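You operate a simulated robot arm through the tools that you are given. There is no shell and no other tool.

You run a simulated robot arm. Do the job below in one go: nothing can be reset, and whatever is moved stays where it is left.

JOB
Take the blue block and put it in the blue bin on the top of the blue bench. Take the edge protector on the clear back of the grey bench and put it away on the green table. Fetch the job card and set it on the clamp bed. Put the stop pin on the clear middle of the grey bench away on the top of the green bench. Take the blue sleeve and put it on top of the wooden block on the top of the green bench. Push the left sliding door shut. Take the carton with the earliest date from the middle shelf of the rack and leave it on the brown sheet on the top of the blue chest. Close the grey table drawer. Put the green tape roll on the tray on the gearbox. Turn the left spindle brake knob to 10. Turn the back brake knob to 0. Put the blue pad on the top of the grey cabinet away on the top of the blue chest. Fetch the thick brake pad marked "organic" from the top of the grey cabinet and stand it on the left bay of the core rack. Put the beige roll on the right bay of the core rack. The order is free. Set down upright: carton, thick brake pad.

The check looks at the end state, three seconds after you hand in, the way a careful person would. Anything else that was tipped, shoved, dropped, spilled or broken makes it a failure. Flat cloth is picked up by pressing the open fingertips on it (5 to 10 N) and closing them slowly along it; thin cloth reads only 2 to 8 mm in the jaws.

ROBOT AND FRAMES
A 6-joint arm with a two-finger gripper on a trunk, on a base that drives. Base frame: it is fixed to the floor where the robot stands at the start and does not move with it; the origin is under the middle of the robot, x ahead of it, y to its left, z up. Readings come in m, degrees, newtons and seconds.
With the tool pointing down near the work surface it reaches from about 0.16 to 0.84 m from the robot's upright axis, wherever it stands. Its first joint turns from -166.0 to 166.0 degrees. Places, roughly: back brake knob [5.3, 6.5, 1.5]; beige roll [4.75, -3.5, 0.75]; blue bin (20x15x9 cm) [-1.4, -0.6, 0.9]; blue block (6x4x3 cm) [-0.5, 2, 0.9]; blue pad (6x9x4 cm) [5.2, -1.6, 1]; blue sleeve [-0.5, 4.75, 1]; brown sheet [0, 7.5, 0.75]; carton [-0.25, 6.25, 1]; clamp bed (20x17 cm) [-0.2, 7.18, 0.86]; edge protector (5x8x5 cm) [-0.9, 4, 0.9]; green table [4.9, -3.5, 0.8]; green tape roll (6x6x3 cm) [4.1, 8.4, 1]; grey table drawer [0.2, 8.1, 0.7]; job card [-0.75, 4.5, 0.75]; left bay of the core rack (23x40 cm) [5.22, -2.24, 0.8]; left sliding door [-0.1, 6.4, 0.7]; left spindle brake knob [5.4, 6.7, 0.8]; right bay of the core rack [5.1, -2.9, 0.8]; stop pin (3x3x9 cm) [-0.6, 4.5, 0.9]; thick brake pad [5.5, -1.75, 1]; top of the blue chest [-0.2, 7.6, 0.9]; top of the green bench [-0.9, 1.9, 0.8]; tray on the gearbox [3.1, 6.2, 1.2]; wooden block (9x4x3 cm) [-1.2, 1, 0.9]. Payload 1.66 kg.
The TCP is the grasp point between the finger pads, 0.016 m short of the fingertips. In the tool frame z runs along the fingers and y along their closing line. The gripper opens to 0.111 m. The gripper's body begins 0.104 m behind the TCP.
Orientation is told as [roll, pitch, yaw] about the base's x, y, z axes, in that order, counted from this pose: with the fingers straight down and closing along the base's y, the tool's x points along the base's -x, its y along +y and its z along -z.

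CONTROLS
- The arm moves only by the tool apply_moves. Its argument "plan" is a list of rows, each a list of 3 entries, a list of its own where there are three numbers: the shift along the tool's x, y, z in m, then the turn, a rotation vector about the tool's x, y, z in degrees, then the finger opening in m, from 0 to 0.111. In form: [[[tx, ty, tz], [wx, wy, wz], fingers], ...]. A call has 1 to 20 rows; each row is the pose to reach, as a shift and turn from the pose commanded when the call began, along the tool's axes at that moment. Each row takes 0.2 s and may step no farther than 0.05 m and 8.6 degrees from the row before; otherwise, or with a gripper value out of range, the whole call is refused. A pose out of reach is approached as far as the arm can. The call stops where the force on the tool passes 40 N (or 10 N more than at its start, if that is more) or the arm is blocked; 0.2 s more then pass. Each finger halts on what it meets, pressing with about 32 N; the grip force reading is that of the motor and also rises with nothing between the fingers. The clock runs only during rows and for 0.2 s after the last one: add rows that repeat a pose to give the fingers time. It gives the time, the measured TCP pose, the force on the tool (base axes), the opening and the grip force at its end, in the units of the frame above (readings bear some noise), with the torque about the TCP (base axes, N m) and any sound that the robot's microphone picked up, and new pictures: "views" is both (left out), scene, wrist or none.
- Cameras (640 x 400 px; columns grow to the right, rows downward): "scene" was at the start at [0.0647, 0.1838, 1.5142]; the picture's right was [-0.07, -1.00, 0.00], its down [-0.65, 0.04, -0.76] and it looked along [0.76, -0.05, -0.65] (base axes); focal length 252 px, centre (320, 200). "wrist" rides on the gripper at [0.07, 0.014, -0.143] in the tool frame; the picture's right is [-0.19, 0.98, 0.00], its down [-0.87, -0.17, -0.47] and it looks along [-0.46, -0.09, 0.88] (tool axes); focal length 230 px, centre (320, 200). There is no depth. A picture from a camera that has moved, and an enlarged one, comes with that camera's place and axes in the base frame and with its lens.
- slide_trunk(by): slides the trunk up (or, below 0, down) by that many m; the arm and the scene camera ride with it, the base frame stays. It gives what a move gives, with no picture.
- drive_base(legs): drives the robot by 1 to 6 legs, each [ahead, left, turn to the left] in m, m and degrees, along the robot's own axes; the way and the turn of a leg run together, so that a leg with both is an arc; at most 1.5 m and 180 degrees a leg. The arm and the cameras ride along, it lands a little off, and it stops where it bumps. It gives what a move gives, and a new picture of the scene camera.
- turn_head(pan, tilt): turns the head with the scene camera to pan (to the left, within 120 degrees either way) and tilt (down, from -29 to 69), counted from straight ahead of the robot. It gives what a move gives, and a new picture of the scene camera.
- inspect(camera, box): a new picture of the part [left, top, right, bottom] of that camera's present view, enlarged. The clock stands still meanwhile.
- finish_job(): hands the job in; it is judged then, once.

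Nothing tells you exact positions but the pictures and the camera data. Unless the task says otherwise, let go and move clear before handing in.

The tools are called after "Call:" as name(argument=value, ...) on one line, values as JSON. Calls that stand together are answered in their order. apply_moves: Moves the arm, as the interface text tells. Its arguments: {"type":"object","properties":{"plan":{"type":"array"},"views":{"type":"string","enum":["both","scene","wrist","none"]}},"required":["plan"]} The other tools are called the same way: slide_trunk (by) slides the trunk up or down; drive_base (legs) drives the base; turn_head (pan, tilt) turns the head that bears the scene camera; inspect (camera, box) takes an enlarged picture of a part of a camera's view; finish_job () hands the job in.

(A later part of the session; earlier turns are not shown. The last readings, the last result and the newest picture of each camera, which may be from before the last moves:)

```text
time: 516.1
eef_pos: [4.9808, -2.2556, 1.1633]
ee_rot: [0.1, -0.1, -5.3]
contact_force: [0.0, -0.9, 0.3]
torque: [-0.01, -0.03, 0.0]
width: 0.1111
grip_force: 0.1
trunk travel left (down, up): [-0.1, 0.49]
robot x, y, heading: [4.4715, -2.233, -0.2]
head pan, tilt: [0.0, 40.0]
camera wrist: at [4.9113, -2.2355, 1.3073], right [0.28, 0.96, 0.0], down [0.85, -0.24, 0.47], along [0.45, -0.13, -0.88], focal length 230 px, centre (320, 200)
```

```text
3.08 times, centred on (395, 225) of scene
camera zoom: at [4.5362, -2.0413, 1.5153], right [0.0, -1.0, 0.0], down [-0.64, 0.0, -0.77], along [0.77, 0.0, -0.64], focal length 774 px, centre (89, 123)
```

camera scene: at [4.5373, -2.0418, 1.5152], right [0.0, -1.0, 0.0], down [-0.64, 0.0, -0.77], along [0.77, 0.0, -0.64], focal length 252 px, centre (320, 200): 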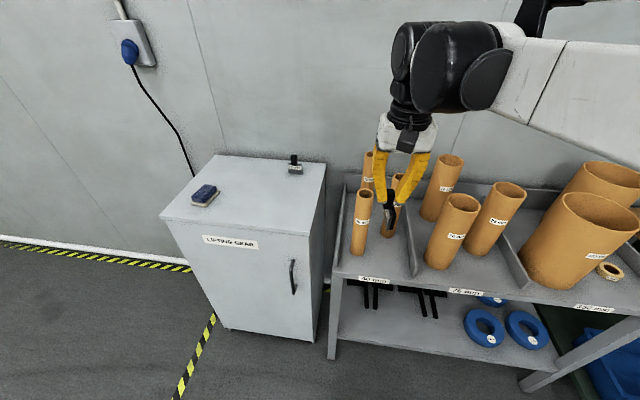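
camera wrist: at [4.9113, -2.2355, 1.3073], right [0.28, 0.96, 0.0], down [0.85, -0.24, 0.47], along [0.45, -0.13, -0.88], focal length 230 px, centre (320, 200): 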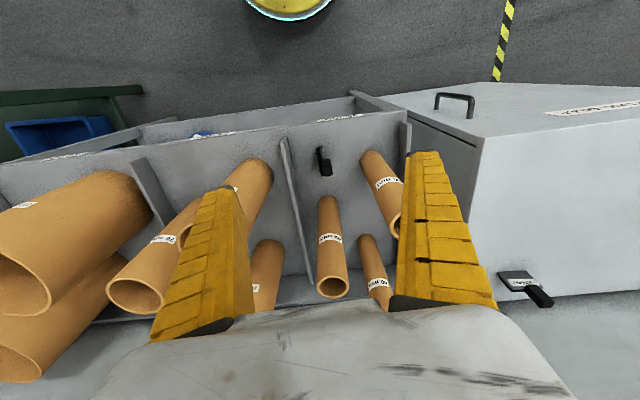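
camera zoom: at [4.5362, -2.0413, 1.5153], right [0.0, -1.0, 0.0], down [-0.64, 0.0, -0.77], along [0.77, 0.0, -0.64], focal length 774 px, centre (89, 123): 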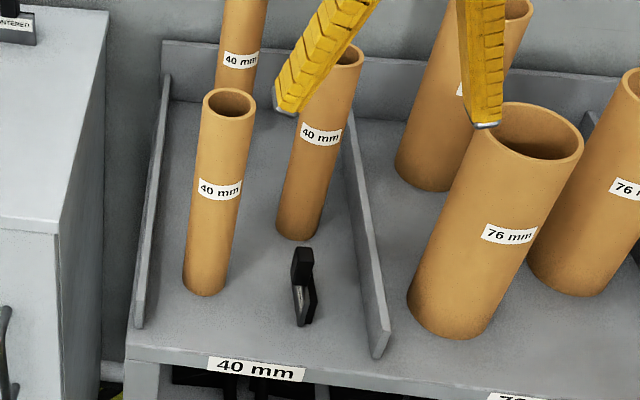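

The brake pad stands in the left bay. Now the blue pad on the cabinet at about (5.211, -1.633), turned -17°. I drive in front of it.

Call:
drive_base(legs=[[0, 0.6, 0], [0.2, 0, 0]])

Call:
inspect(camera="wrist", box=[0, 0, 640, 400])

```text
time: 520.7
eef_pos: [5.1797, -1.6633, 1.1619]
ee_rot: [0.0, -0.1, -5.7]
contact_force: [-0.1, 0.5, -1.1]
torque: [-0.04, 0.06, 0.02]
width: 0.1111
grip_force: 0.0
trunk travel left (down, up): [-0.1, 0.49]
robot x, y, heading: [4.6722, -1.6381, -0.5]
head pan, tilt: [0.0, 40.0]
camera scene: at [4.7386, -1.4455, 1.5151], right [-0.01, -1.0, 0.0], down [-0.64, 0.0, -0.77], along [0.77, -0.01, -0.64], focal length 252 px, centre (320, 200)
```

scene: 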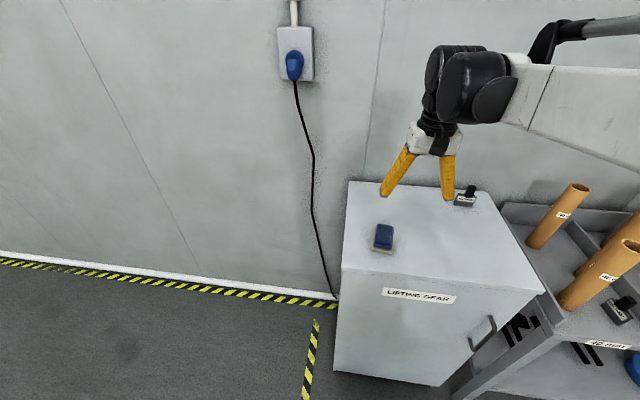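

```text
1.00 times, centred on (320, 200) of wrist (not enlarged: the box is as wide or as high as the picture)
camera zoom: at [5.1123, -1.6431, 1.3066], right [0.29, 0.96, 0.0], down [0.84, -0.25, 0.47], along [0.45, -0.14, -0.88], focal length 230 px, centre (320, 200)
```

zoom: 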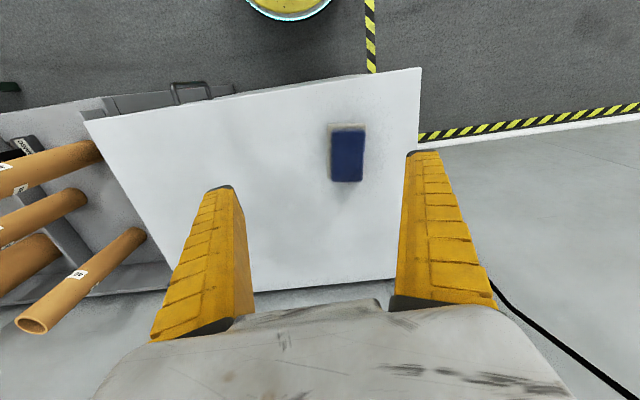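

Call:
apply_moves(plan=[[[-0.012, 0.0115, 0.035], [0, 0, 4], 0.1], [[-0.0235, 0.0228, 0.07], [0, 0, 8], 0.09], [[-0.0351, 0.034, 0.1], [0, 0, 11.3], 0.085], [[-0.0351, 0.034, 0.135], [0, 0, 11.3], 0.085]], views="wrist")

```text
time: 521.7
eef_pos: [5.2191, -1.6327, 1.0275]
ee_rot: [0.0, 0.0, -17.0]
contact_force: [0.0, -0.2, -0.2]
torque: [0.01, 0.0, -0.02]
width: 0.0866
grip_force: 1.3
trunk travel left (down, up): [-0.1, 0.49]
robot x, y, heading: [4.6717, -1.6364, -0.5]
head pan, tilt: [0.0, 40.0]
camera wrist: at [5.1558, -1.6002, 1.1709], right [0.47, 0.88, 0.0], down [0.78, -0.41, 0.47], along [0.42, -0.22, -0.88], focal length 230 px, centre (320, 200)
```

wrist: 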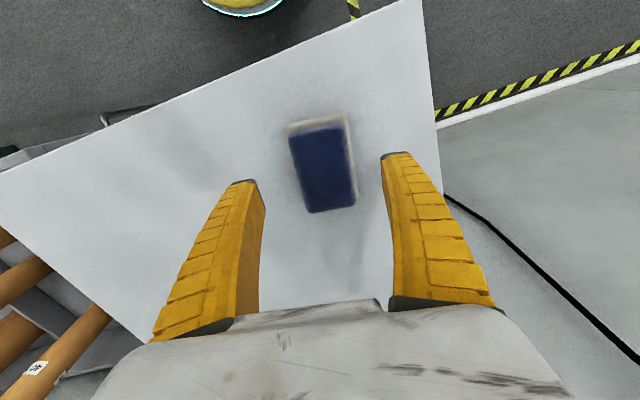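

Call:
apply_moves(plan=[[[0.001, 0.003, 0.03], [0, 0, 0], 0.085], [[0.001, 0.003, 0.053], [0, 0, 0], 0.08], [[0.001, 0.003, 0.053], [0, 0, 0], 0.06], [[0.001, 0.003, 0.053], [0, 0, 0], 0.04], [[0.001, 0.003, 0.053], [0, 0, 0], 0.025], [[0.001, 0.003, 0.053], [0, 0, 0], 0.02]], views="wrist")

```text
time: 523.1
eef_pos: [5.2169, -1.6309, 0.9773]
ee_rot: [0.0, -0.1, -17.0]
contact_force: [1.3, -0.6, 7.9]
torque: [0.01, -0.04, 0.1]
width: 0.0463
grip_force: 32.2
trunk travel left (down, up): [-0.1, 0.49]
robot x, y, heading: [4.6708, -1.634, -0.4]
head pan, tilt: [0.0, 40.0]
camera wrist: at [5.154, -1.5966, 1.12], right [0.47, 0.88, 0.0], down [0.78, -0.41, 0.47], along [0.42, -0.22, -0.88], focal length 230 px, centre (320, 200)
```

wrist: 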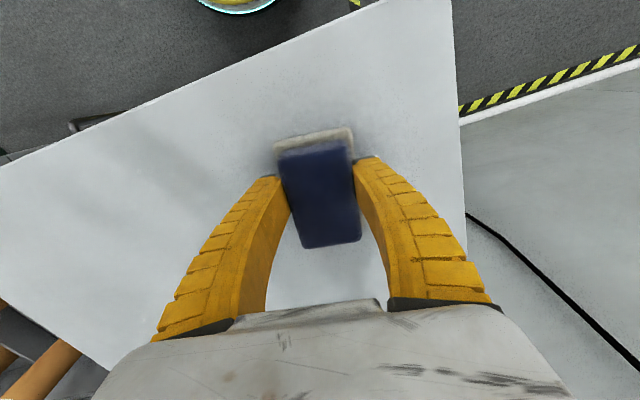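

The blue pad is gripped. I lift, retract and start the long drive back to the blue chest.

Call:
apply_moves(plan=[[[0, 0, -0.03], [0, 0, 0], 0.02], [[0, 0, -0.075], [0, 0, 0], 0.02], [[0, 0, -0.12], [0, 0, 0], 0.02], [[0, 0, -0.16], [0, 0, -4], 0.02], [[0.04, 0, -0.18], [0, 0, -8], 0.02], [[0.08, 0, -0.18], [0, 0, -12], 0.02], [[0.12, 0, -0.18], [0, 0, -16], 0.02]], views="wrist")

Call:
drive_base(legs=[[-0.35, 0.5, 0], [0, 0, 180], [1.4, 0, 0], [1.1, -0.42, 0], [1.1, -0.42, 0]])

```text
time: 524.7
eef_pos: [5.1013, -1.5936, 1.1559]
ee_rot: [0.0, -0.1, -0.9]
contact_force: [-0.6, 0.7, -0.3]
torque: [-0.01, 0.04, -0.01]
width: 0.046
grip_force: 31.7
trunk travel left (down, up): [-0.1, 0.49]
robot x, y, heading: [4.6732, -1.6336, -0.3]
head pan, tilt: [0.0, 40.0]
camera wrist: at [5.0321, -1.5779, 1.3004], right [0.21, 0.98, 0.0], down [0.86, -0.18, 0.47], along [0.46, -0.1, -0.88], focal length 230 px, centre (320, 200)
```

wrist: 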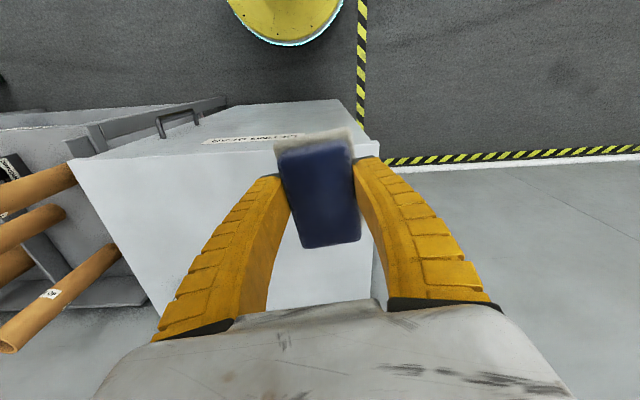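

```text
time: 553.1
eef_pos: [0.3046, -0.4597, 1.1564]
ee_rot: [0.0, -0.2, -177.1]
contact_force: [0.2, -0.1, -0.5]
torque: [0.0, -0.02, 0.02]
width: 0.0455
grip_force: 32.3
trunk travel left (down, up): [-0.1, 0.49]
robot x, y, heading: [0.729, -0.3848, -176.4]
head pan, tilt: [0.0, 40.0]
camera scene: at [0.6788, -0.5829, 1.5152], right [-0.06, 1.0, 0.0], down [0.64, 0.04, -0.77], along [-0.76, -0.05, -0.64], focal length 252 px, centre (320, 200)
```

scene: 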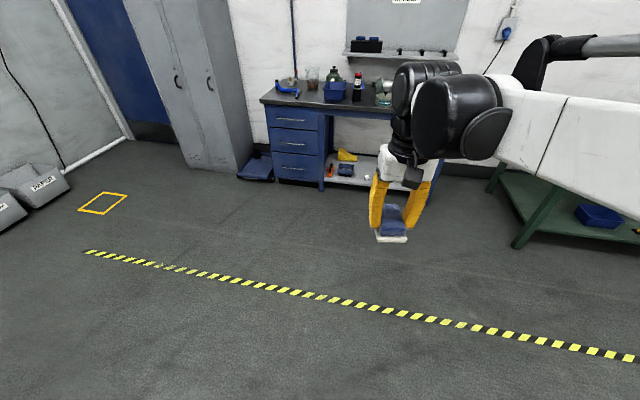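

Call:
drive_base(legs=[[0, 0, -93.6], [1.5, 0.05, 0], [1.5, 0, 0], [1.5, 0, 0]])

```text
refused: leg 2 is longer than a leg can be; nothing moved
```

Call:
drive_base(legs=[[0, 0, -93.6], [1.45, 0.05, 0], [1.5, 0, 0], [1.5, 0, 0]])

```text
time: 578.5
eef_pos: [0.7543, 4.5178, 1.1575]
ee_rot: [0.0, -0.1, 87.5]
contact_force: [0.4, -0.5, -1.3]
torque: [-0.02, 0.03, 0.03]
width: 0.0457
grip_force: 32.1
trunk travel left (down, up): [-0.1, 0.49]
robot x, y, heading: [0.7833, 4.0879, 87.8]
head pan, tilt: [0.0, 40.0]
camera scene: at [0.5958, 4.1568, 1.5152], right [1.0, -0.04, 0.0], down [-0.02, -0.64, -0.77], along [0.03, 0.77, -0.64], focal length 252 px, centre (320, 200)
```

scene: 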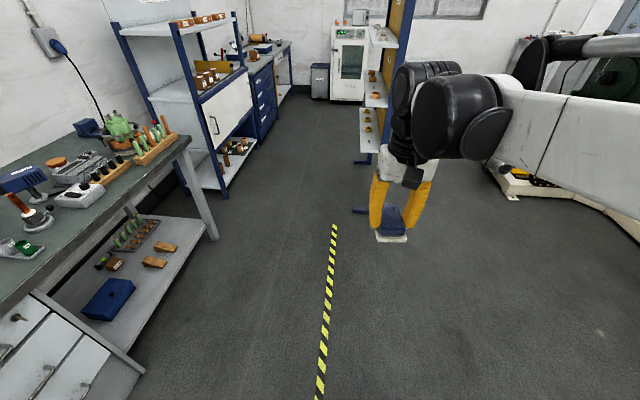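

I steer left of the stand's feet and go on to the chest.

Call:
drive_base(legs=[[1.3, 0.27, 2.2], [1.5, 0, 0], [0.42, 0, 0], [0, 0, 90]])

```text
time: 598.1
eef_pos: [0.1464, 7.2641, 1.156]
ee_rot: [0.0, -0.1, 178.4]
contact_force: [-0.8, 0.2, -1.4]
torque: [-0.01, -0.03, 0.01]
width: 0.0456
grip_force: 32.3
trunk travel left (down, up): [-0.1, 0.49]
robot x, y, heading: [0.5802, 7.2993, 179.0]
head pan, tilt: [0.0, 40.0]
camera scene: at [0.5099, 7.1109, 1.5152], right [0.02, 1.0, 0.0], down [0.64, -0.01, -0.77], along [-0.77, 0.01, -0.64], focal length 252 px, centre (320, 200)
```

scene: 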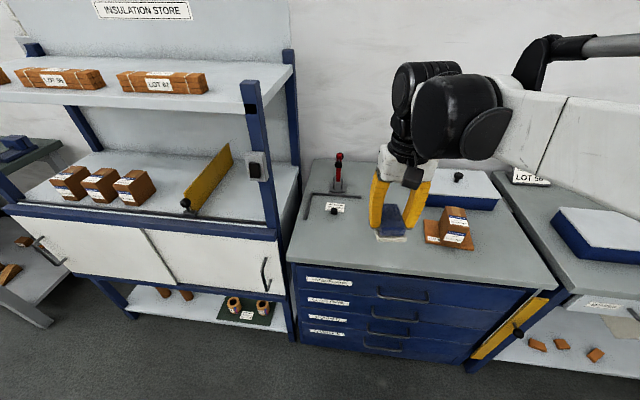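

All is in order there. I'll put the pad on the clear chest top at about (-0.04, 7.33).

Call:
apply_moves(plan=[[[-0.047, -0.0152, 0], [0, 0, 0], 0.02], [[-0.094, -0.0304, 0], [0, 0, 0], 0.02], [[-0.1412, -0.0455, 0], [0, 0, 0], 0.02], [[-0.1882, -0.0607, 0], [0, 0, 0], 0.02], [[-0.1882, -0.0607, 0.045], [0, 0, 0], 0.02], [[-0.1882, -0.0607, 0.09], [0, 0, 0], 0.02], [[-0.1882, -0.0607, 0.135], [0, 0, 0], 0.02], [[-0.1882, -0.0607, 0.18], [0, 0, 0], 0.02], [[-0.1882, -0.0607, 0.22], [0, 0, 0], 0.02], [[-0.1882, -0.0607, 0.245], [0, 0, 0], 0.02]], views="wrist")

```text
time: 600.3
eef_pos: [-0.04, 7.3291, 0.909]
ee_rot: [0.0, 0.0, 178.4]
contact_force: [-0.7, 1.1, -1.3]
torque: [0.03, -0.03, -0.02]
width: 0.0458
grip_force: 32.2
trunk travel left (down, up): [-0.1, 0.49]
robot x, y, heading: [0.581, 7.2977, 179.1]
head pan, tilt: [0.0, 40.0]
camera wrist: at [0.0291, 7.3148, 1.0533], right [-0.22, -0.98, 0.0], down [-0.86, 0.19, 0.47], along [-0.46, 0.1, -0.88], focal length 230 px, centre (320, 200)
```

wrist: 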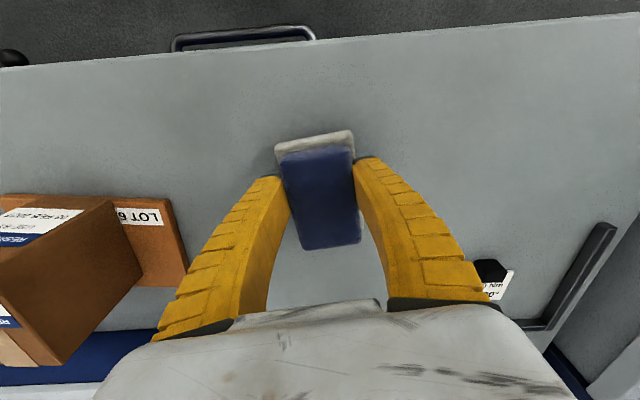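

Call:
apply_moves(plan=[[[0, 0, 0.007], [0, 0, 0], 0.02], [[0, 0, 0.012], [0, 0, 0], 0.02]], views="none")

Call:
apply_moves(plan=[[[0, 0, 0.003], [0, 0, 0], 0.02], [[0, 0, 0.005], [0, 0, 0], 0.02]], views="none")

```text
time: 600.9
eef_pos: [-0.0398, 7.3303, 0.8991]
ee_rot: [0.0, -0.1, 178.4]
contact_force: [-0.3, -0.5, -0.8]
torque: [-0.01, -0.05, 0.02]
width: 0.0457
grip_force: 32.5
trunk travel left (down, up): [-0.1, 0.49]
robot x, y, heading: [0.5751, 7.2983, 179.0]
head pan, tilt: [0.0, 40.0]
```

```text
time: 601.5
eef_pos: [-0.0401, 7.3301, 0.8945]
ee_rot: [-0.1, -0.2, 178.5]
contact_force: [-0.1, 2.9, 18.9]
torque: [0.03, 0.44, -0.04]
width: 0.0477
grip_force: 31.8
trunk travel left (down, up): [-0.1, 0.49]
robot x, y, heading: [0.5729, 7.3037, 179.0]
head pan, tilt: [0.0, 40.0]
```

Contact. I release and rise.

Call:
apply_moves(plan=[[[0, 0, -0.002], [0, 0, 0], 0.035], [[0, 0, -0.002], [0, 0, 0], 0.055], [[0, 0, -0.002], [0, 0, 0], 0.075], [[0, 0, -0.002], [0, 0, 0], 0.085], [[0, 0, -0.04], [0, 0, 0], 0.085], [[0, 0, -0.085], [0, 0, 0], 0.085], [[0, 0, -0.13], [0, 0, 0], 0.09], [[0, 0, -0.175], [0, 0, 0], 0.1], [[0.02, 0, -0.22], [0, 0, 0], 0.111], [[0.06, 0, -0.26], [0, 0, 0], 0.111], [[0.1, 0, -0.27], [0, 0, 0], 0.111], [[0.145, 0, -0.27], [0, 0, 0], 0.111]], views="wrist")

Call:
inspect(camera="scene", box=[280, 120, 560, 310])

Call:
inspect(camera="scene", box=[0, 190, 300, 350])

```text
refused: row 10 steps farther than a row can; nothing moved
```

```text
2.11 times, centred on (420, 215) of scene
camera zoom: at [0.5116, 7.1112, 1.5155], right [0.02, 1.0, 0.0], down [0.64, -0.01, -0.77], along [-0.77, 0.01, -0.64], focal length 530 px, centre (110, 168)
```

zoom: 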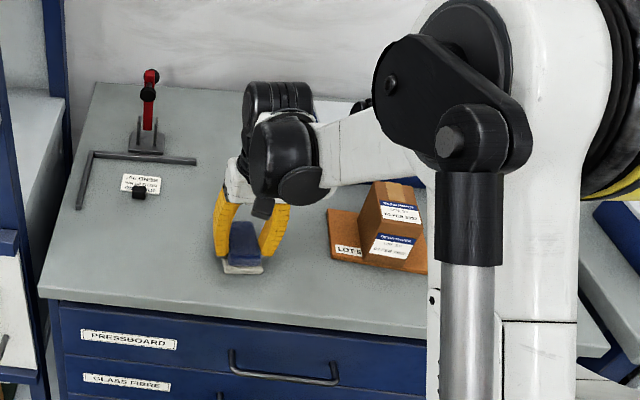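

```text
2.13 times, centred on (150, 270) of scene
camera zoom: at [0.5116, 7.1112, 1.5155], right [0.02, 1.0, 0.0], down [0.64, -0.01, -0.77], along [-0.77, 0.01, -0.64], focal length 537 px, centre (683, 51)
```

zoom: 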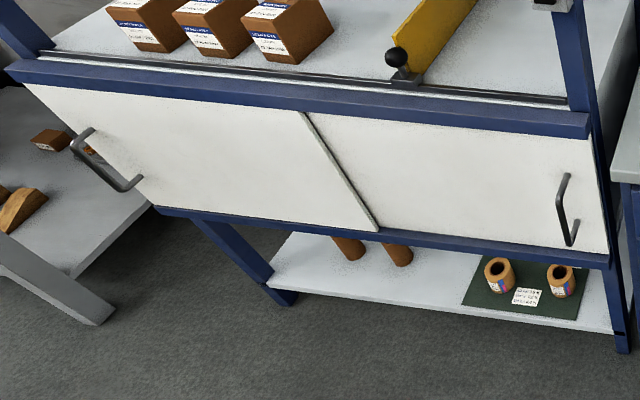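

The left door now closes flush with the rack's end. I release the pad.

Call:
apply_moves(plan=[[[0, 0, -0.002], [0, 0, 0], 0.035], [[0, 0, -0.002], [0, 0, 0], 0.055], [[0, 0, -0.002], [0, 0, 0], 0.075], [[0, 0, -0.002], [0, 0, 0], 0.085], [[0, 0, -0.04], [0, 0, 0], 0.085], [[0, 0, -0.085], [0, 0, 0], 0.085], [[0, 0, -0.13], [0, 0, 0], 0.09], [[0, 0, -0.175], [0, 0, 0], 0.1], [[0.02, 0, -0.21], [0, 0, 0], 0.111], [[0.05, 0, -0.24], [0, 0, 0], 0.111], [[0.09, 0, -0.26], [0, 0, 0], 0.111], [[0.135, 0, -0.27], [0, 0, 0], 0.111]], views="both")

```text
time: 604.1
eef_pos: [0.0965, 7.3281, 1.1653]
ee_rot: [0.0, -0.1, 178.5]
contact_force: [1.1, -0.1, 0.4]
torque: [0.01, 0.02, -0.01]
width: 0.1109
grip_force: 0.0
trunk travel left (down, up): [-0.1, 0.49]
robot x, y, heading: [0.5777, 7.301, 179.2]
head pan, tilt: [0.0, 40.0]
camera scene: at [0.5108, 7.1109, 1.5153], right [0.02, 1.0, 0.0], down [0.64, -0.01, -0.77], along [-0.77, 0.01, -0.64], focal length 252 px, centre (320, 200)
camera wrist: at [0.1655, 7.3127, 1.3097], right [-0.22, -0.98, 0.0], down [-0.86, 0.19, 0.47], along [-0.46, 0.1, -0.88], focal length 230 px, centre (320, 200)
```

scene: 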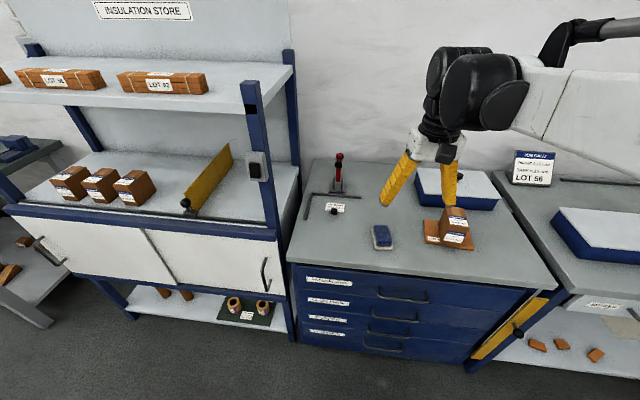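
wrist: 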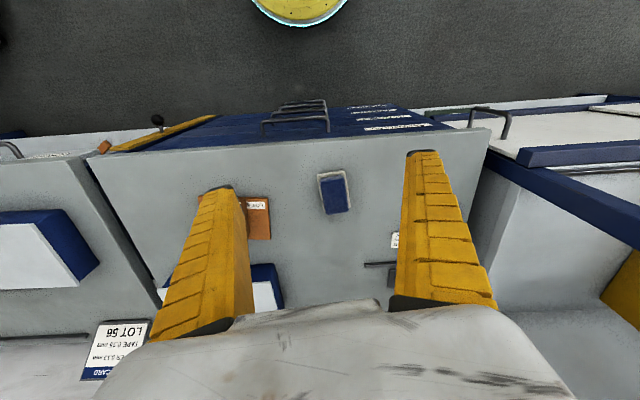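

The pad is placed. Now I turn around to look toward the machines, the tape roll and the gearbox tray.

Call:
drive_base(legs=[[-0.05, -0.35, 0], [0, 0, -150]])

Call:
turn_head(pan=20, tilt=20)

Call:
turn_head(pan=-10, tilt=20)

```text
time: 612.6
eef_pos: [1.0694, 7.8564, 1.1651]
ee_rot: [0.0, -0.1, 27.8]
contact_force: [-0.6, 0.4, 0.5]
torque: [-0.01, 0.05, 0.0]
width: 0.111
grip_force: 0.0
trunk travel left (down, up): [-0.1, 0.49]
robot x, y, heading: [0.6363, 7.6414, 28.3]
head pan, tilt: [0.0, 40.0]
camera scene: at [0.6036, 7.8407, 1.5152], right [0.47, -0.88, 0.0], down [-0.57, -0.3, -0.77], along [0.67, 0.36, -0.64], focal length 252 px, centre (320, 200)
```

scene: 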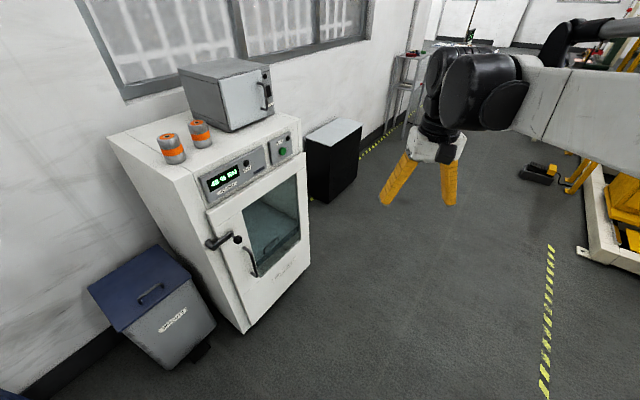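

```text
time: 613.4
eef_pos: [1.0708, 7.8543, 1.1651]
ee_rot: [0.0, -0.1, 27.8]
contact_force: [-0.1, 0.8, -0.2]
torque: [0.0, 0.03, -0.02]
width: 0.1109
grip_force: 0.0
trunk travel left (down, up): [-0.1, 0.49]
robot x, y, heading: [0.6382, 7.6451, 28.3]
head pan, tilt: [20.0, 20.0]
camera scene: at [0.5908, 7.8699, 1.5465], right [0.75, -0.67, 0.0], down [-0.23, -0.26, -0.94], along [0.63, 0.7, -0.34], focal length 252 px, centre (320, 200)
```

scene: 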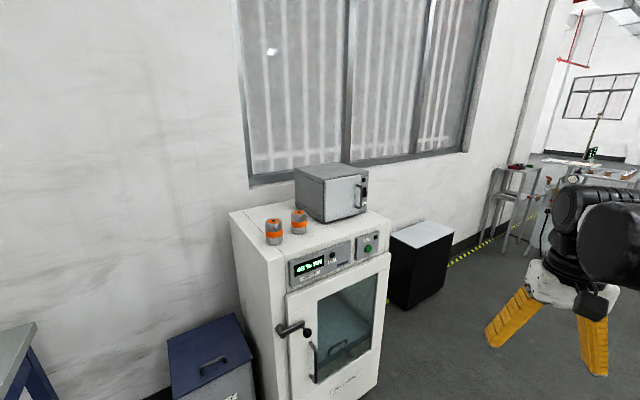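

```text
time: 614.3
eef_pos: [1.0711, 7.8543, 1.1658]
ee_rot: [0.0, -0.1, 27.7]
contact_force: [-0.3, -1.1, -0.4]
torque: [0.03, 0.01, -0.01]
width: 0.1109
grip_force: 0.1
trunk travel left (down, up): [-0.1, 0.49]
robot x, y, heading: [0.6349, 7.642, 28.4]
head pan, tilt: [-10.0, 20.0]
camera scene: at [0.6171, 7.8297, 1.5466], right [0.32, -0.95, 0.0], down [-0.32, -0.11, -0.94], along [0.89, 0.3, -0.34], focal length 252 px, centre (320, 200)
```

scene: 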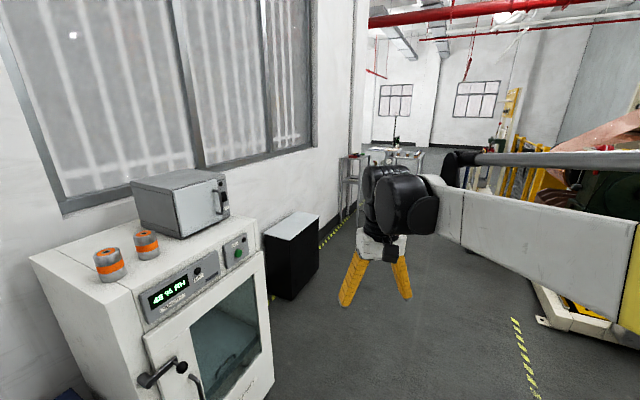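

The tape roll should be on a stand further along the window wall. I drive ahead past the oven.

Call:
drive_base(legs=[[0, 0, -28.4], [1.4, 0, 0]])

Call:
turn_head(pan=10, tilt=15)

```text
time: 622.7
eef_pos: [2.5183, 7.6113, 1.1645]
ee_rot: [0.0, 0.0, -0.9]
contact_force: [-0.8, 0.5, -0.5]
torque: [0.01, 0.02, 0.01]
width: 0.1108
grip_force: 0.1
trunk travel left (down, up): [-0.1, 0.49]
robot x, y, heading: [2.0399, 7.6347, -0.3]
head pan, tilt: [-10.0, 20.0]
camera scene: at [2.1086, 7.8067, 1.5466], right [-0.18, -0.98, 0.0], down [-0.34, 0.06, -0.94], along [0.92, -0.17, -0.34], focal length 252 px, centre (320, 200)
```

scene: 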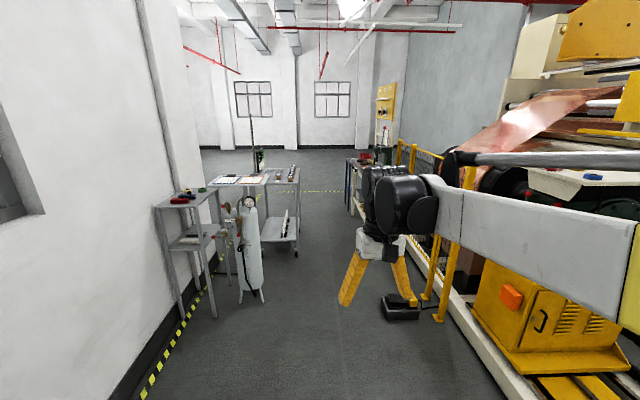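

```text
time: 623.6
eef_pos: [2.5182, 7.6121, 1.1657]
ee_rot: [0.0, -0.1, -1.1]
contact_force: [0.4, -0.7, -0.3]
torque: [-0.03, -0.05, 0.03]
width: 0.1106
grip_force: 0.0
trunk travel left (down, up): [-0.1, 0.49]
robot x, y, heading: [2.0336, 7.6356, -0.3]
head pan, tilt: [10.0, 15.0]
camera scene: at [2.109, 7.839, 1.5547], right [0.17, -0.99, 0.0], down [-0.26, -0.04, -0.97], along [0.95, 0.16, -0.26], focal length 252 px, centre (320, 200)
```

scene: 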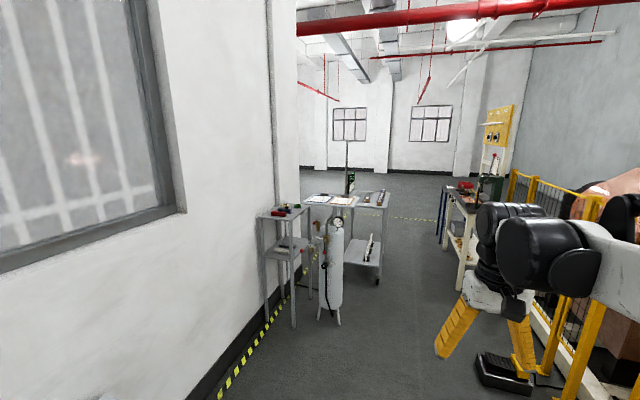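

Call:
inspect(camera="scene", box=[250, 180, 400, 280])

Call:
inspect(camera="scene", box=[430, 100, 640, 400])

```text
4.00 times, centred on (325, 230) of scene
camera zoom: at [2.109, 7.839, 1.5547], right [0.17, -0.99, 0.0], down [-0.26, -0.04, -0.97], along [0.95, 0.16, -0.26], focal length 1006 px, centre (300, 80)
```

zoom: 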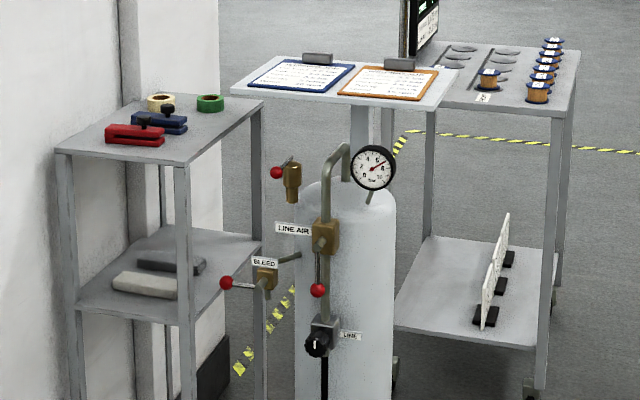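

```text
1.33 times, centred on (535, 250) of scene
camera zoom: at [2.109, 7.839, 1.5547], right [0.17, -0.99, 0.0], down [-0.26, -0.04, -0.97], along [0.95, 0.16, -0.26], focal length 335 px, centre (33, 133)
```

zoom: 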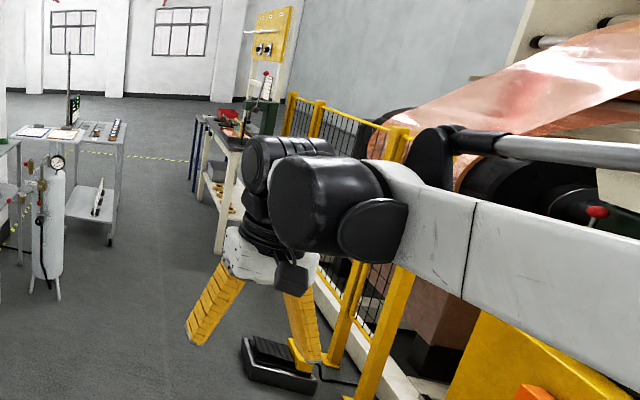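

The green tape roll is on the little grey stand by the wall, at about (3.97, 8.34), next to a valve-fitted cylinder. I drive to face it.

Call:
drive_base(legs=[[1.08, 0.62, 0]])

Call:
turn_head(pan=0, tilt=35)

Call:
inspect(camera="wrist", box=[0, 0, 640, 400])

```text
time: 629.8
eef_pos: [3.5989, 8.2159, 1.1651]
ee_rot: [0.0, -0.1, -1.5]
contact_force: [-0.1, 1.2, 0.3]
torque: [-0.01, -0.01, -0.01]
width: 0.111
grip_force: 0.0
trunk travel left (down, up): [-0.1, 0.49]
robot x, y, heading: [3.116, 8.2415, -0.7]
head pan, tilt: [10.0, 15.0]
camera scene: at [3.1905, 8.446, 1.5547], right [0.16, -0.99, 0.0], down [-0.26, -0.04, -0.97], along [0.95, 0.15, -0.26], focal length 252 px, centre (320, 200)
```

scene: 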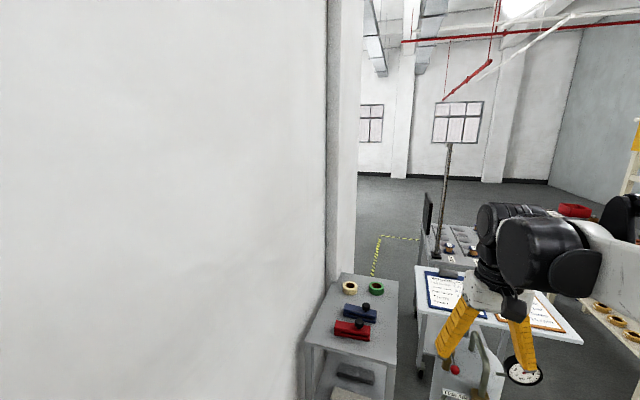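

```text
time: 630.7
eef_pos: [3.5987, 8.2152, 1.166]
ee_rot: [0.0, -0.2, -1.4]
contact_force: [-0.3, 0.2, 0.5]
torque: [0.02, -0.01, -0.02]
width: 0.1109
grip_force: 0.1
trunk travel left (down, up): [-0.1, 0.49]
robot x, y, heading: [3.1131, 8.2418, -0.7]
head pan, tilt: [0.0, 35.0]
camera scene: at [3.1862, 8.4298, 1.5228], right [-0.01, -1.0, 0.0], down [-0.57, 0.01, -0.82], along [0.82, -0.01, -0.57], focal length 252 px, centre (320, 200)
```

scene: 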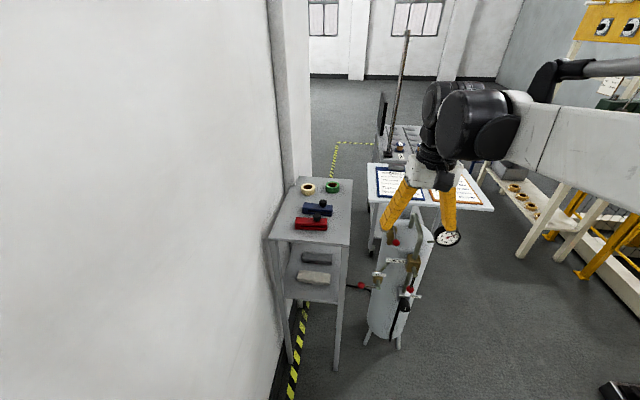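

```text
1.00 times, centred on (320, 200) of wrist (not enlarged: the box is as wide or as high as the picture)
camera zoom: at [3.5285, 8.231, 1.3093], right [0.21, 0.98, 0.0], down [0.86, -0.19, 0.47], along [0.46, -0.1, -0.88], focal length 230 px, centre (320, 200)
```

zoom: 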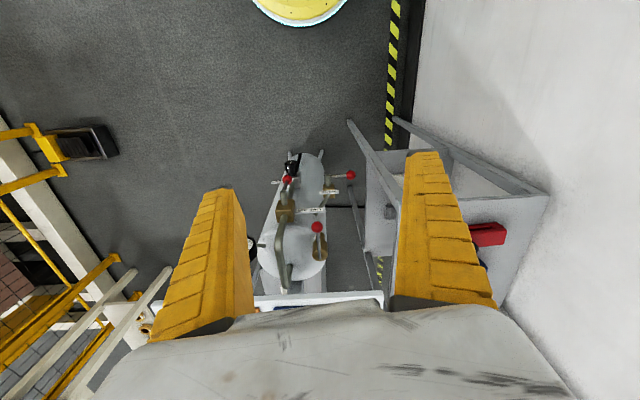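

Triangulation puts the roll at (4.08, 8.369), z≈0.96. I drive 0.33 m closer.

Call:
drive_base(legs=[[0.33, 0.04, 0.7]])

Call:
inspect(camera="wrist", box=[0, 0, 640, 400])

```text
time: 632.9
eef_pos: [3.9301, 8.2573, 1.1658]
ee_rot: [0.0, -0.1, -0.8]
contact_force: [0.0, 0.8, 0.4]
torque: [-0.02, 0.02, 0.04]
width: 0.111
grip_force: 0.1
trunk travel left (down, up): [-0.1, 0.49]
robot x, y, heading: [3.4466, 8.2786, -0.0]
head pan, tilt: [0.0, 35.0]
camera scene: at [3.5147, 8.4675, 1.5227], right [0.0, -1.0, 0.0], down [-0.57, 0.0, -0.82], along [0.82, 0.0, -0.57], focal length 252 px, centre (320, 200)
```

scene: 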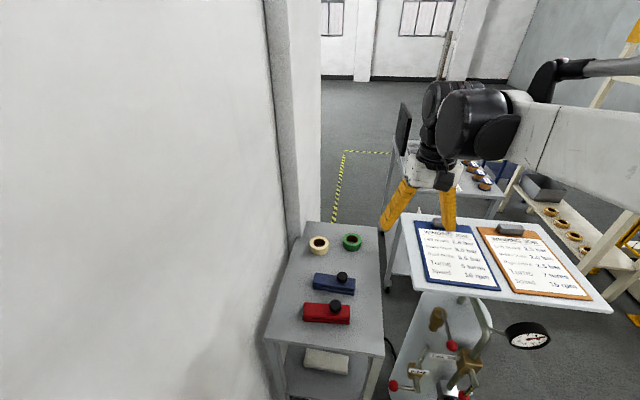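

```text
1.00 times, centred on (320, 200) of wrist (not enlarged: the box is as wide or as high as the picture)
camera zoom: at [3.8592, 8.2725, 1.3091], right [0.2, 0.98, 0.0], down [0.86, -0.18, 0.47], along [0.46, -0.1, -0.88], focal length 230 px, centre (320, 200)
```

zoom: 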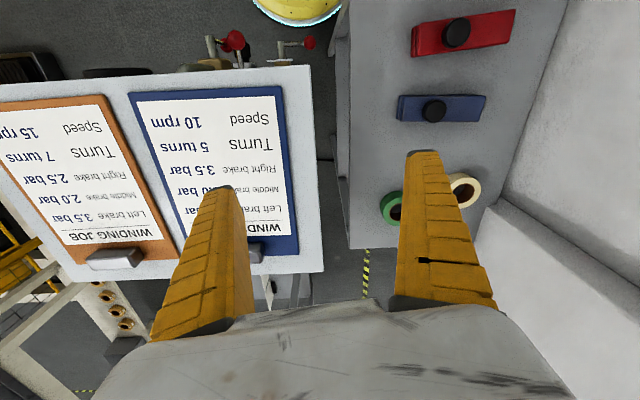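

Call:
apply_moves(plan=[[[-0.0364, 0.0263, 0.0], [0, 0, 0], 0.1], [[-0.0728, 0.0525, 0.0], [0, 0, 0], 0.09], [[-0.109, 0.0788, 0.02], [0, 0, 0], 0.085], [[-0.1455, 0.105, 0.05], [0, 0, 0], 0.08], [[-0.1455, 0.105, 0.09], [0, 0, 0], 0.08]], views="wrist")

```text
refused: row 4 steps farther than a row can; nothing moved
```

Call:
apply_moves(plan=[[[-0.0364, 0.0263, 0.0], [0, 0, 0], 0.1], [[-0.0728, 0.0525, 0.0], [0, 0, 0], 0.09], [[-0.109, 0.0788, 0.015], [0, 0, 0], 0.085], [[-0.1455, 0.105, 0.03], [0, 0, 0], 0.08], [[-0.1455, 0.105, 0.07], [0, 0, 0], 0.08], [[-0.1455, 0.105, 0.105], [0, 0, 0], 0.08]], views="wrist")

```text
time: 634.2
eef_pos: [4.0738, 8.3592, 1.0605]
ee_rot: [0.0, -0.1, -0.6]
contact_force: [-0.2, -1.0, 0.9]
torque: [0.03, 0.02, 0.03]
width: 0.0813
grip_force: 0.9
trunk travel left (down, up): [-0.1, 0.49]
robot x, y, heading: [3.4479, 8.2788, -0.4]
head pan, tilt: [0.0, 35.0]
camera wrist: at [4.0043, 8.3749, 1.2046], right [0.2, 0.98, 0.0], down [0.86, -0.18, 0.47], along [0.46, -0.1, -0.88], focal length 230 px, centre (320, 200)
```

wrist: 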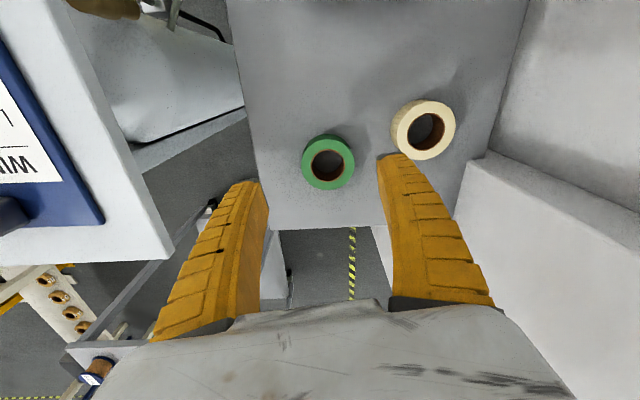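

Call:
apply_moves(plan=[[[-0.007, 0.0074, 0.0], [0, 0, 0], 0.077], [[-0.007, 0.0074, 0.04], [0, 0, 0], 0.077], [[-0.007, 0.0074, 0.065], [0, 0, 0], 0.077]], views="wrist")

```text
time: 635.0
eef_pos: [4.0822, 8.3698, 0.9951]
ee_rot: [0.0, 0.0, -0.7]
contact_force: [-0.6, 0.3, 0.8]
torque: [0.01, -0.01, 0.0]
width: 0.0786
grip_force: 1.4
trunk travel left (down, up): [-0.1, 0.49]
robot x, y, heading: [3.4467, 8.2773, 0.1]
head pan, tilt: [0.0, 35.0]
camera wrist: at [4.0134, 8.3833, 1.1394], right [0.2, 0.98, 0.0], down [0.86, -0.18, 0.47], along [0.46, -0.1, -0.88], focal length 230 px, centre (320, 200)
```

wrist: 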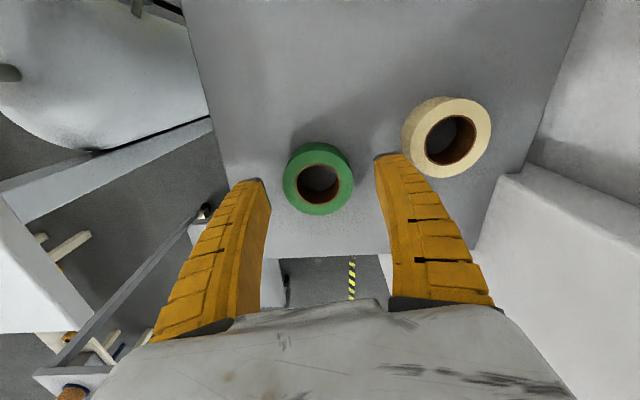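

Call:
apply_moves(plan=[[[0.003, 0, 0.015], [0, 0, 0], 0.077], [[0.003, 0, 0.028], [0, 0, 0], 0.075], [[0.003, 0, 0.028], [0, 0, 0], 0.06], [[0.003, 0, 0.028], [0, 0, 0], 0.045], [[0.003, 0, 0.028], [0, 0, 0], 0.03], [[0.003, 0, 0.028], [0, 0, 0], 0.03]], views="wrist")

```text
time: 636.5
eef_pos: [4.0802, 8.3672, 0.968]
ee_rot: [-0.1, 0.0, -0.7]
contact_force: [1.3, 0.8, 3.9]
torque: [0.02, 0.07, 0.0]
width: 0.0527
grip_force: 32.4
trunk travel left (down, up): [-0.1, 0.49]
robot x, y, heading: [3.4462, 8.2792, 0.2]
head pan, tilt: [0.0, 35.0]
camera wrist: at [4.0099, 8.3825, 1.1121], right [0.2, 0.98, 0.0], down [0.86, -0.18, 0.47], along [0.46, -0.1, -0.88], focal length 230 px, centre (320, 200)
```

wrist: 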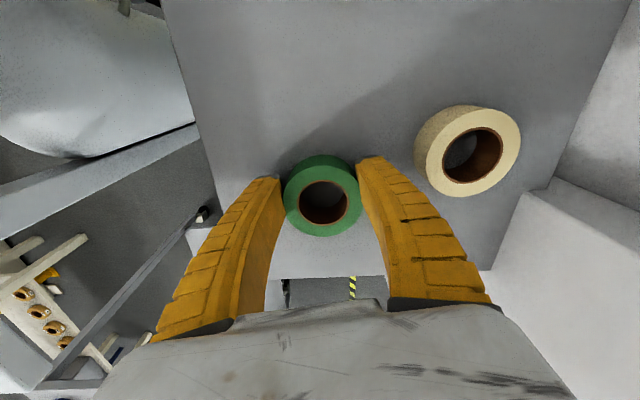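

The green roll is gripped. I lift, retract, and back away to look for the tray on the gearbox.

Call:
apply_moves(plan=[[[0, 0, -0.03], [0, 0, 0], 0.03], [[0, 0, -0.075], [0, 0, 0], 0.03], [[0, 0, -0.12], [0, 0, 0], 0.03], [[0, 0, -0.165], [0, 0, 0], 0.03], [[0.04, -0.01, -0.19], [0, 0, 0], 0.03], [[0.08, -0.03, -0.2], [0, 0, 0], 0.03], [[0.12, -0.05, -0.2], [0, 0, 0], 0.03], [[0.16, -0.07, -0.2], [0, 0, 0], 0.03], [[0.2, -0.09, -0.2], [0, 0, 0], 0.03]], views="wrist")

Call:
drive_base(legs=[[-0.9, -0.55, 0], [0, 0, -70]])

Call:
turn_head(pan=20, tilt=20)

```text
time: 638.5
eef_pos: [3.8784, 8.2833, 1.1689]
ee_rot: [0.0, 0.0, -0.6]
contact_force: [-0.1, -0.8, -0.4]
torque: [-0.03, 0.0, 0.0]
width: 0.0523
grip_force: 32.3
trunk travel left (down, up): [-0.1, 0.49]
robot x, y, heading: [3.4425, 8.2772, -0.0]
head pan, tilt: [0.0, 35.0]
camera wrist: at [3.8083, 8.2975, 1.313], right [0.2, 0.98, 0.0], down [0.86, -0.18, 0.47], along [0.46, -0.1, -0.88], focal length 230 px, centre (320, 200)
```

wrist: 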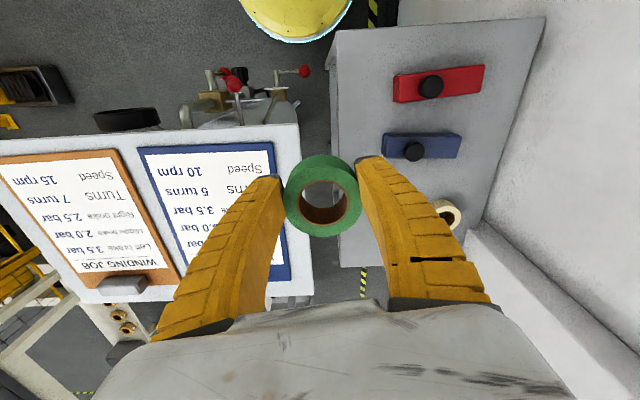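

```text
time: 647.0
eef_pos: [2.669, 7.3267, 1.1683]
ee_rot: [-0.1, -0.1, -72.6]
contact_force: [-0.1, 0.0, -0.6]
torque: [-0.03, -0.04, -0.02]
width: 0.0518
grip_force: 31.9
trunk travel left (down, up): [-0.1, 0.49]
robot x, y, heading: [2.5298, 7.7392, -71.9]
head pan, tilt: [0.0, 35.0]
camera scene: at [2.7305, 7.7323, 1.5228], right [-0.95, -0.31, 0.0], down [-0.18, 0.55, -0.82], along [0.25, -0.78, -0.57], focal length 252 px, centre (320, 200)
```

scene: 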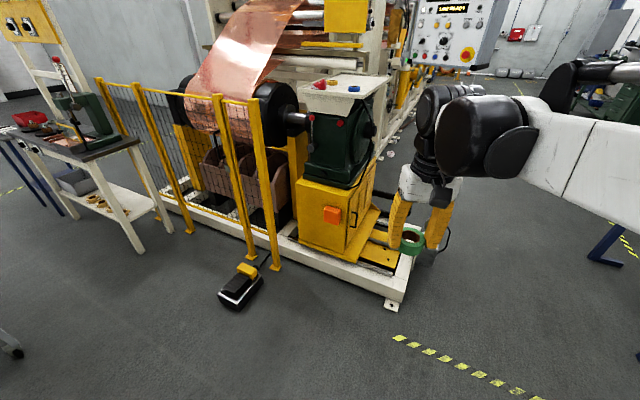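

```text
time: 647.8
eef_pos: [2.6689, 7.3276, 1.1684]
ee_rot: [0.0, 0.0, -72.5]
contact_force: [0.4, -1.1, -0.6]
torque: [0.0, -0.03, 0.0]
width: 0.0517
grip_force: 32.1
trunk travel left (down, up): [-0.1, 0.49]
robot x, y, heading: [2.5297, 7.7365, -71.8]
head pan, tilt: [20.0, 20.0]
camera scene: at [2.7606, 7.7427, 1.5466], right [-0.79, -0.62, 0.0], down [-0.21, 0.27, -0.94], along [0.58, -0.74, -0.34], focal length 252 px, centre (320, 200)
```

scene: 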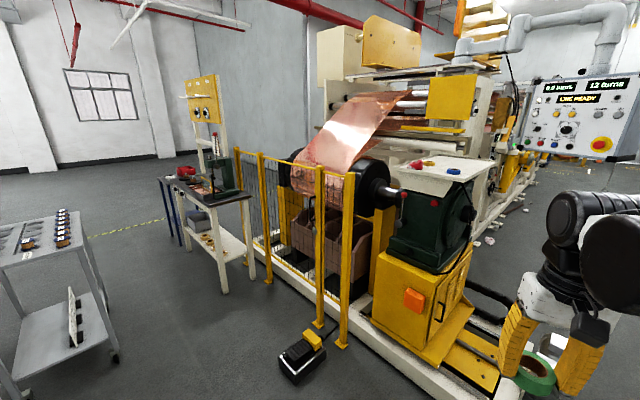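

The white tray sits on top of the dark-green gearbox, and the yellow panel with dials is further left. I zoom in on both.

Call:
inspect(camera="scene", box=[360, 140, 520, 260])

Call:
inspect(camera="scene", box=[150, 60, 270, 240])

```text
3.33 times, centred on (440, 200) of scene
camera zoom: at [2.7606, 7.7427, 1.5466], right [-0.79, -0.62, 0.0], down [-0.21, 0.27, -0.94], along [0.58, -0.74, -0.34], focal length 838 px, centre (-80, 200)
```

zoom: 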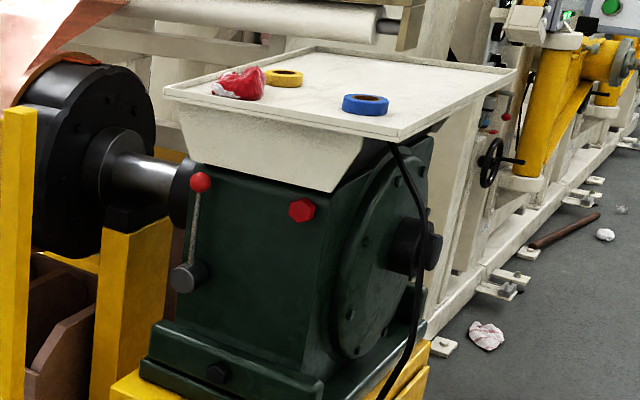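

```text
2.22 times, centred on (210, 150) of scene
camera zoom: at [2.7606, 7.7427, 1.5466], right [-0.79, -0.62, 0.0], down [-0.21, 0.27, -0.94], along [0.58, -0.74, -0.34], focal length 559 px, centre (564, 311)
```

zoom: 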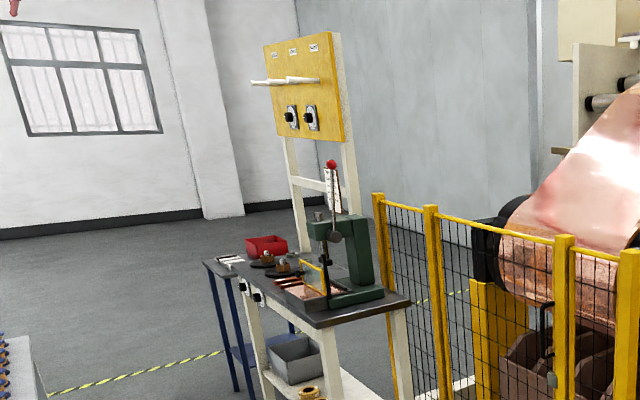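

The tray's rim is near z≈1.25 with red rag, blue and yellow tapes on it; a free spot is around (2.98, 6.20). I raise the trunk and drive up to its end face.

Call:
slide_trunk(by=0.35)

Call:
drive_base(legs=[[0, 0, -18.2], [0, 0.45, 0], [0.5, 0, 0]])

Call:
turn_head(pan=0, tilt=40)

```text
time: 651.2
eef_pos: [2.6693, 7.3275, 1.5188]
ee_rot: [0.1, -0.1, -72.5]
contact_force: [-0.2, 0.0, -0.4]
torque: [-0.02, -0.01, 0.01]
width: 0.0515
grip_force: 31.9
trunk travel left (down, up): [-0.45, 0.14]
robot x, y, heading: [2.5275, 7.7383, -71.9]
head pan, tilt: [20.0, 20.0]
```

```text
time: 657.5
eef_pos: [2.9911, 6.8143, 1.5186]
ee_rot: [0.0, -0.1, -90.2]
contact_force: [0.8, -0.7, -0.1]
torque: [0.01, 0.0, -0.01]
width: 0.0513
grip_force: 32.2
trunk travel left (down, up): [-0.45, 0.14]
robot x, y, heading: [2.9821, 7.2492, -89.5]
head pan, tilt: [20.0, 20.0]
camera scene: at [3.2051, 7.1826, 1.8966], right [-0.94, -0.35, 0.0], down [-0.12, 0.32, -0.94], along [0.33, -0.88, -0.34], focal length 252 px, centre (320, 200)
```

scene: 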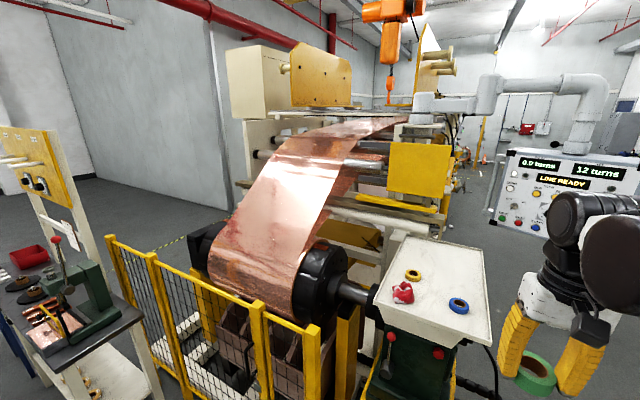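

```text
time: 658.3
eef_pos: [2.9916, 6.8155, 1.5183]
ee_rot: [-0.1, 0.0, -90.1]
contact_force: [-0.4, 0.0, -0.8]
torque: [-0.02, -0.01, 0.0]
width: 0.0514
grip_force: 32.1
trunk travel left (down, up): [-0.45, 0.14]
robot x, y, heading: [2.9829, 7.2503, -89.6]
head pan, tilt: [0.0, 40.0]
camera scene: at [3.1734, 7.1858, 1.8653], right [-1.0, -0.01, 0.0], down [-0.01, 0.64, -0.77], along [0.01, -0.77, -0.64], focal length 252 px, centre (320, 200)
```

scene: 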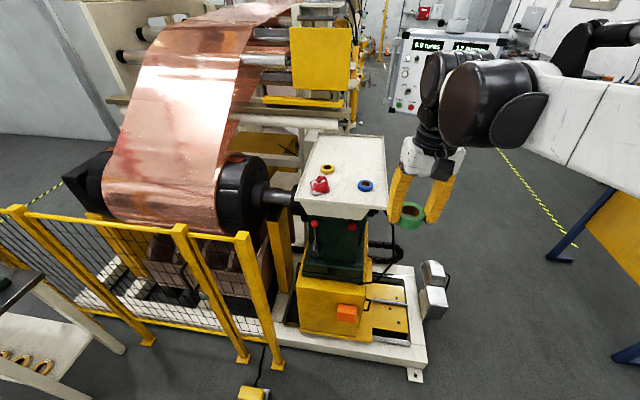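

Call:
inspect(camera="scene", box=[280, 120, 420, 260])

```text
2.86 times, centred on (350, 190) of scene
camera zoom: at [3.1734, 7.1858, 1.8653], right [-1.0, -0.01, 0.0], down [-0.01, 0.64, -0.77], along [0.01, -0.77, -0.64], focal length 719 px, centre (234, 229)
```

zoom: 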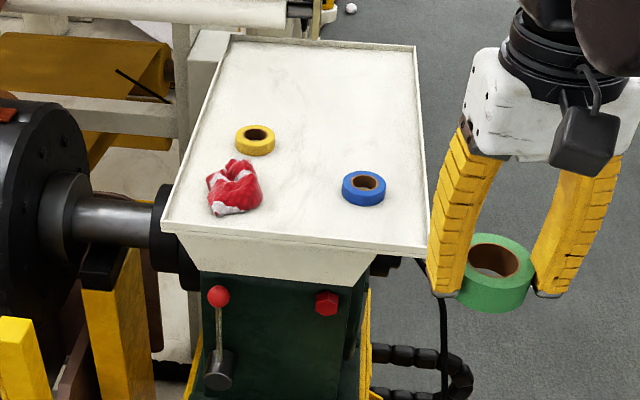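

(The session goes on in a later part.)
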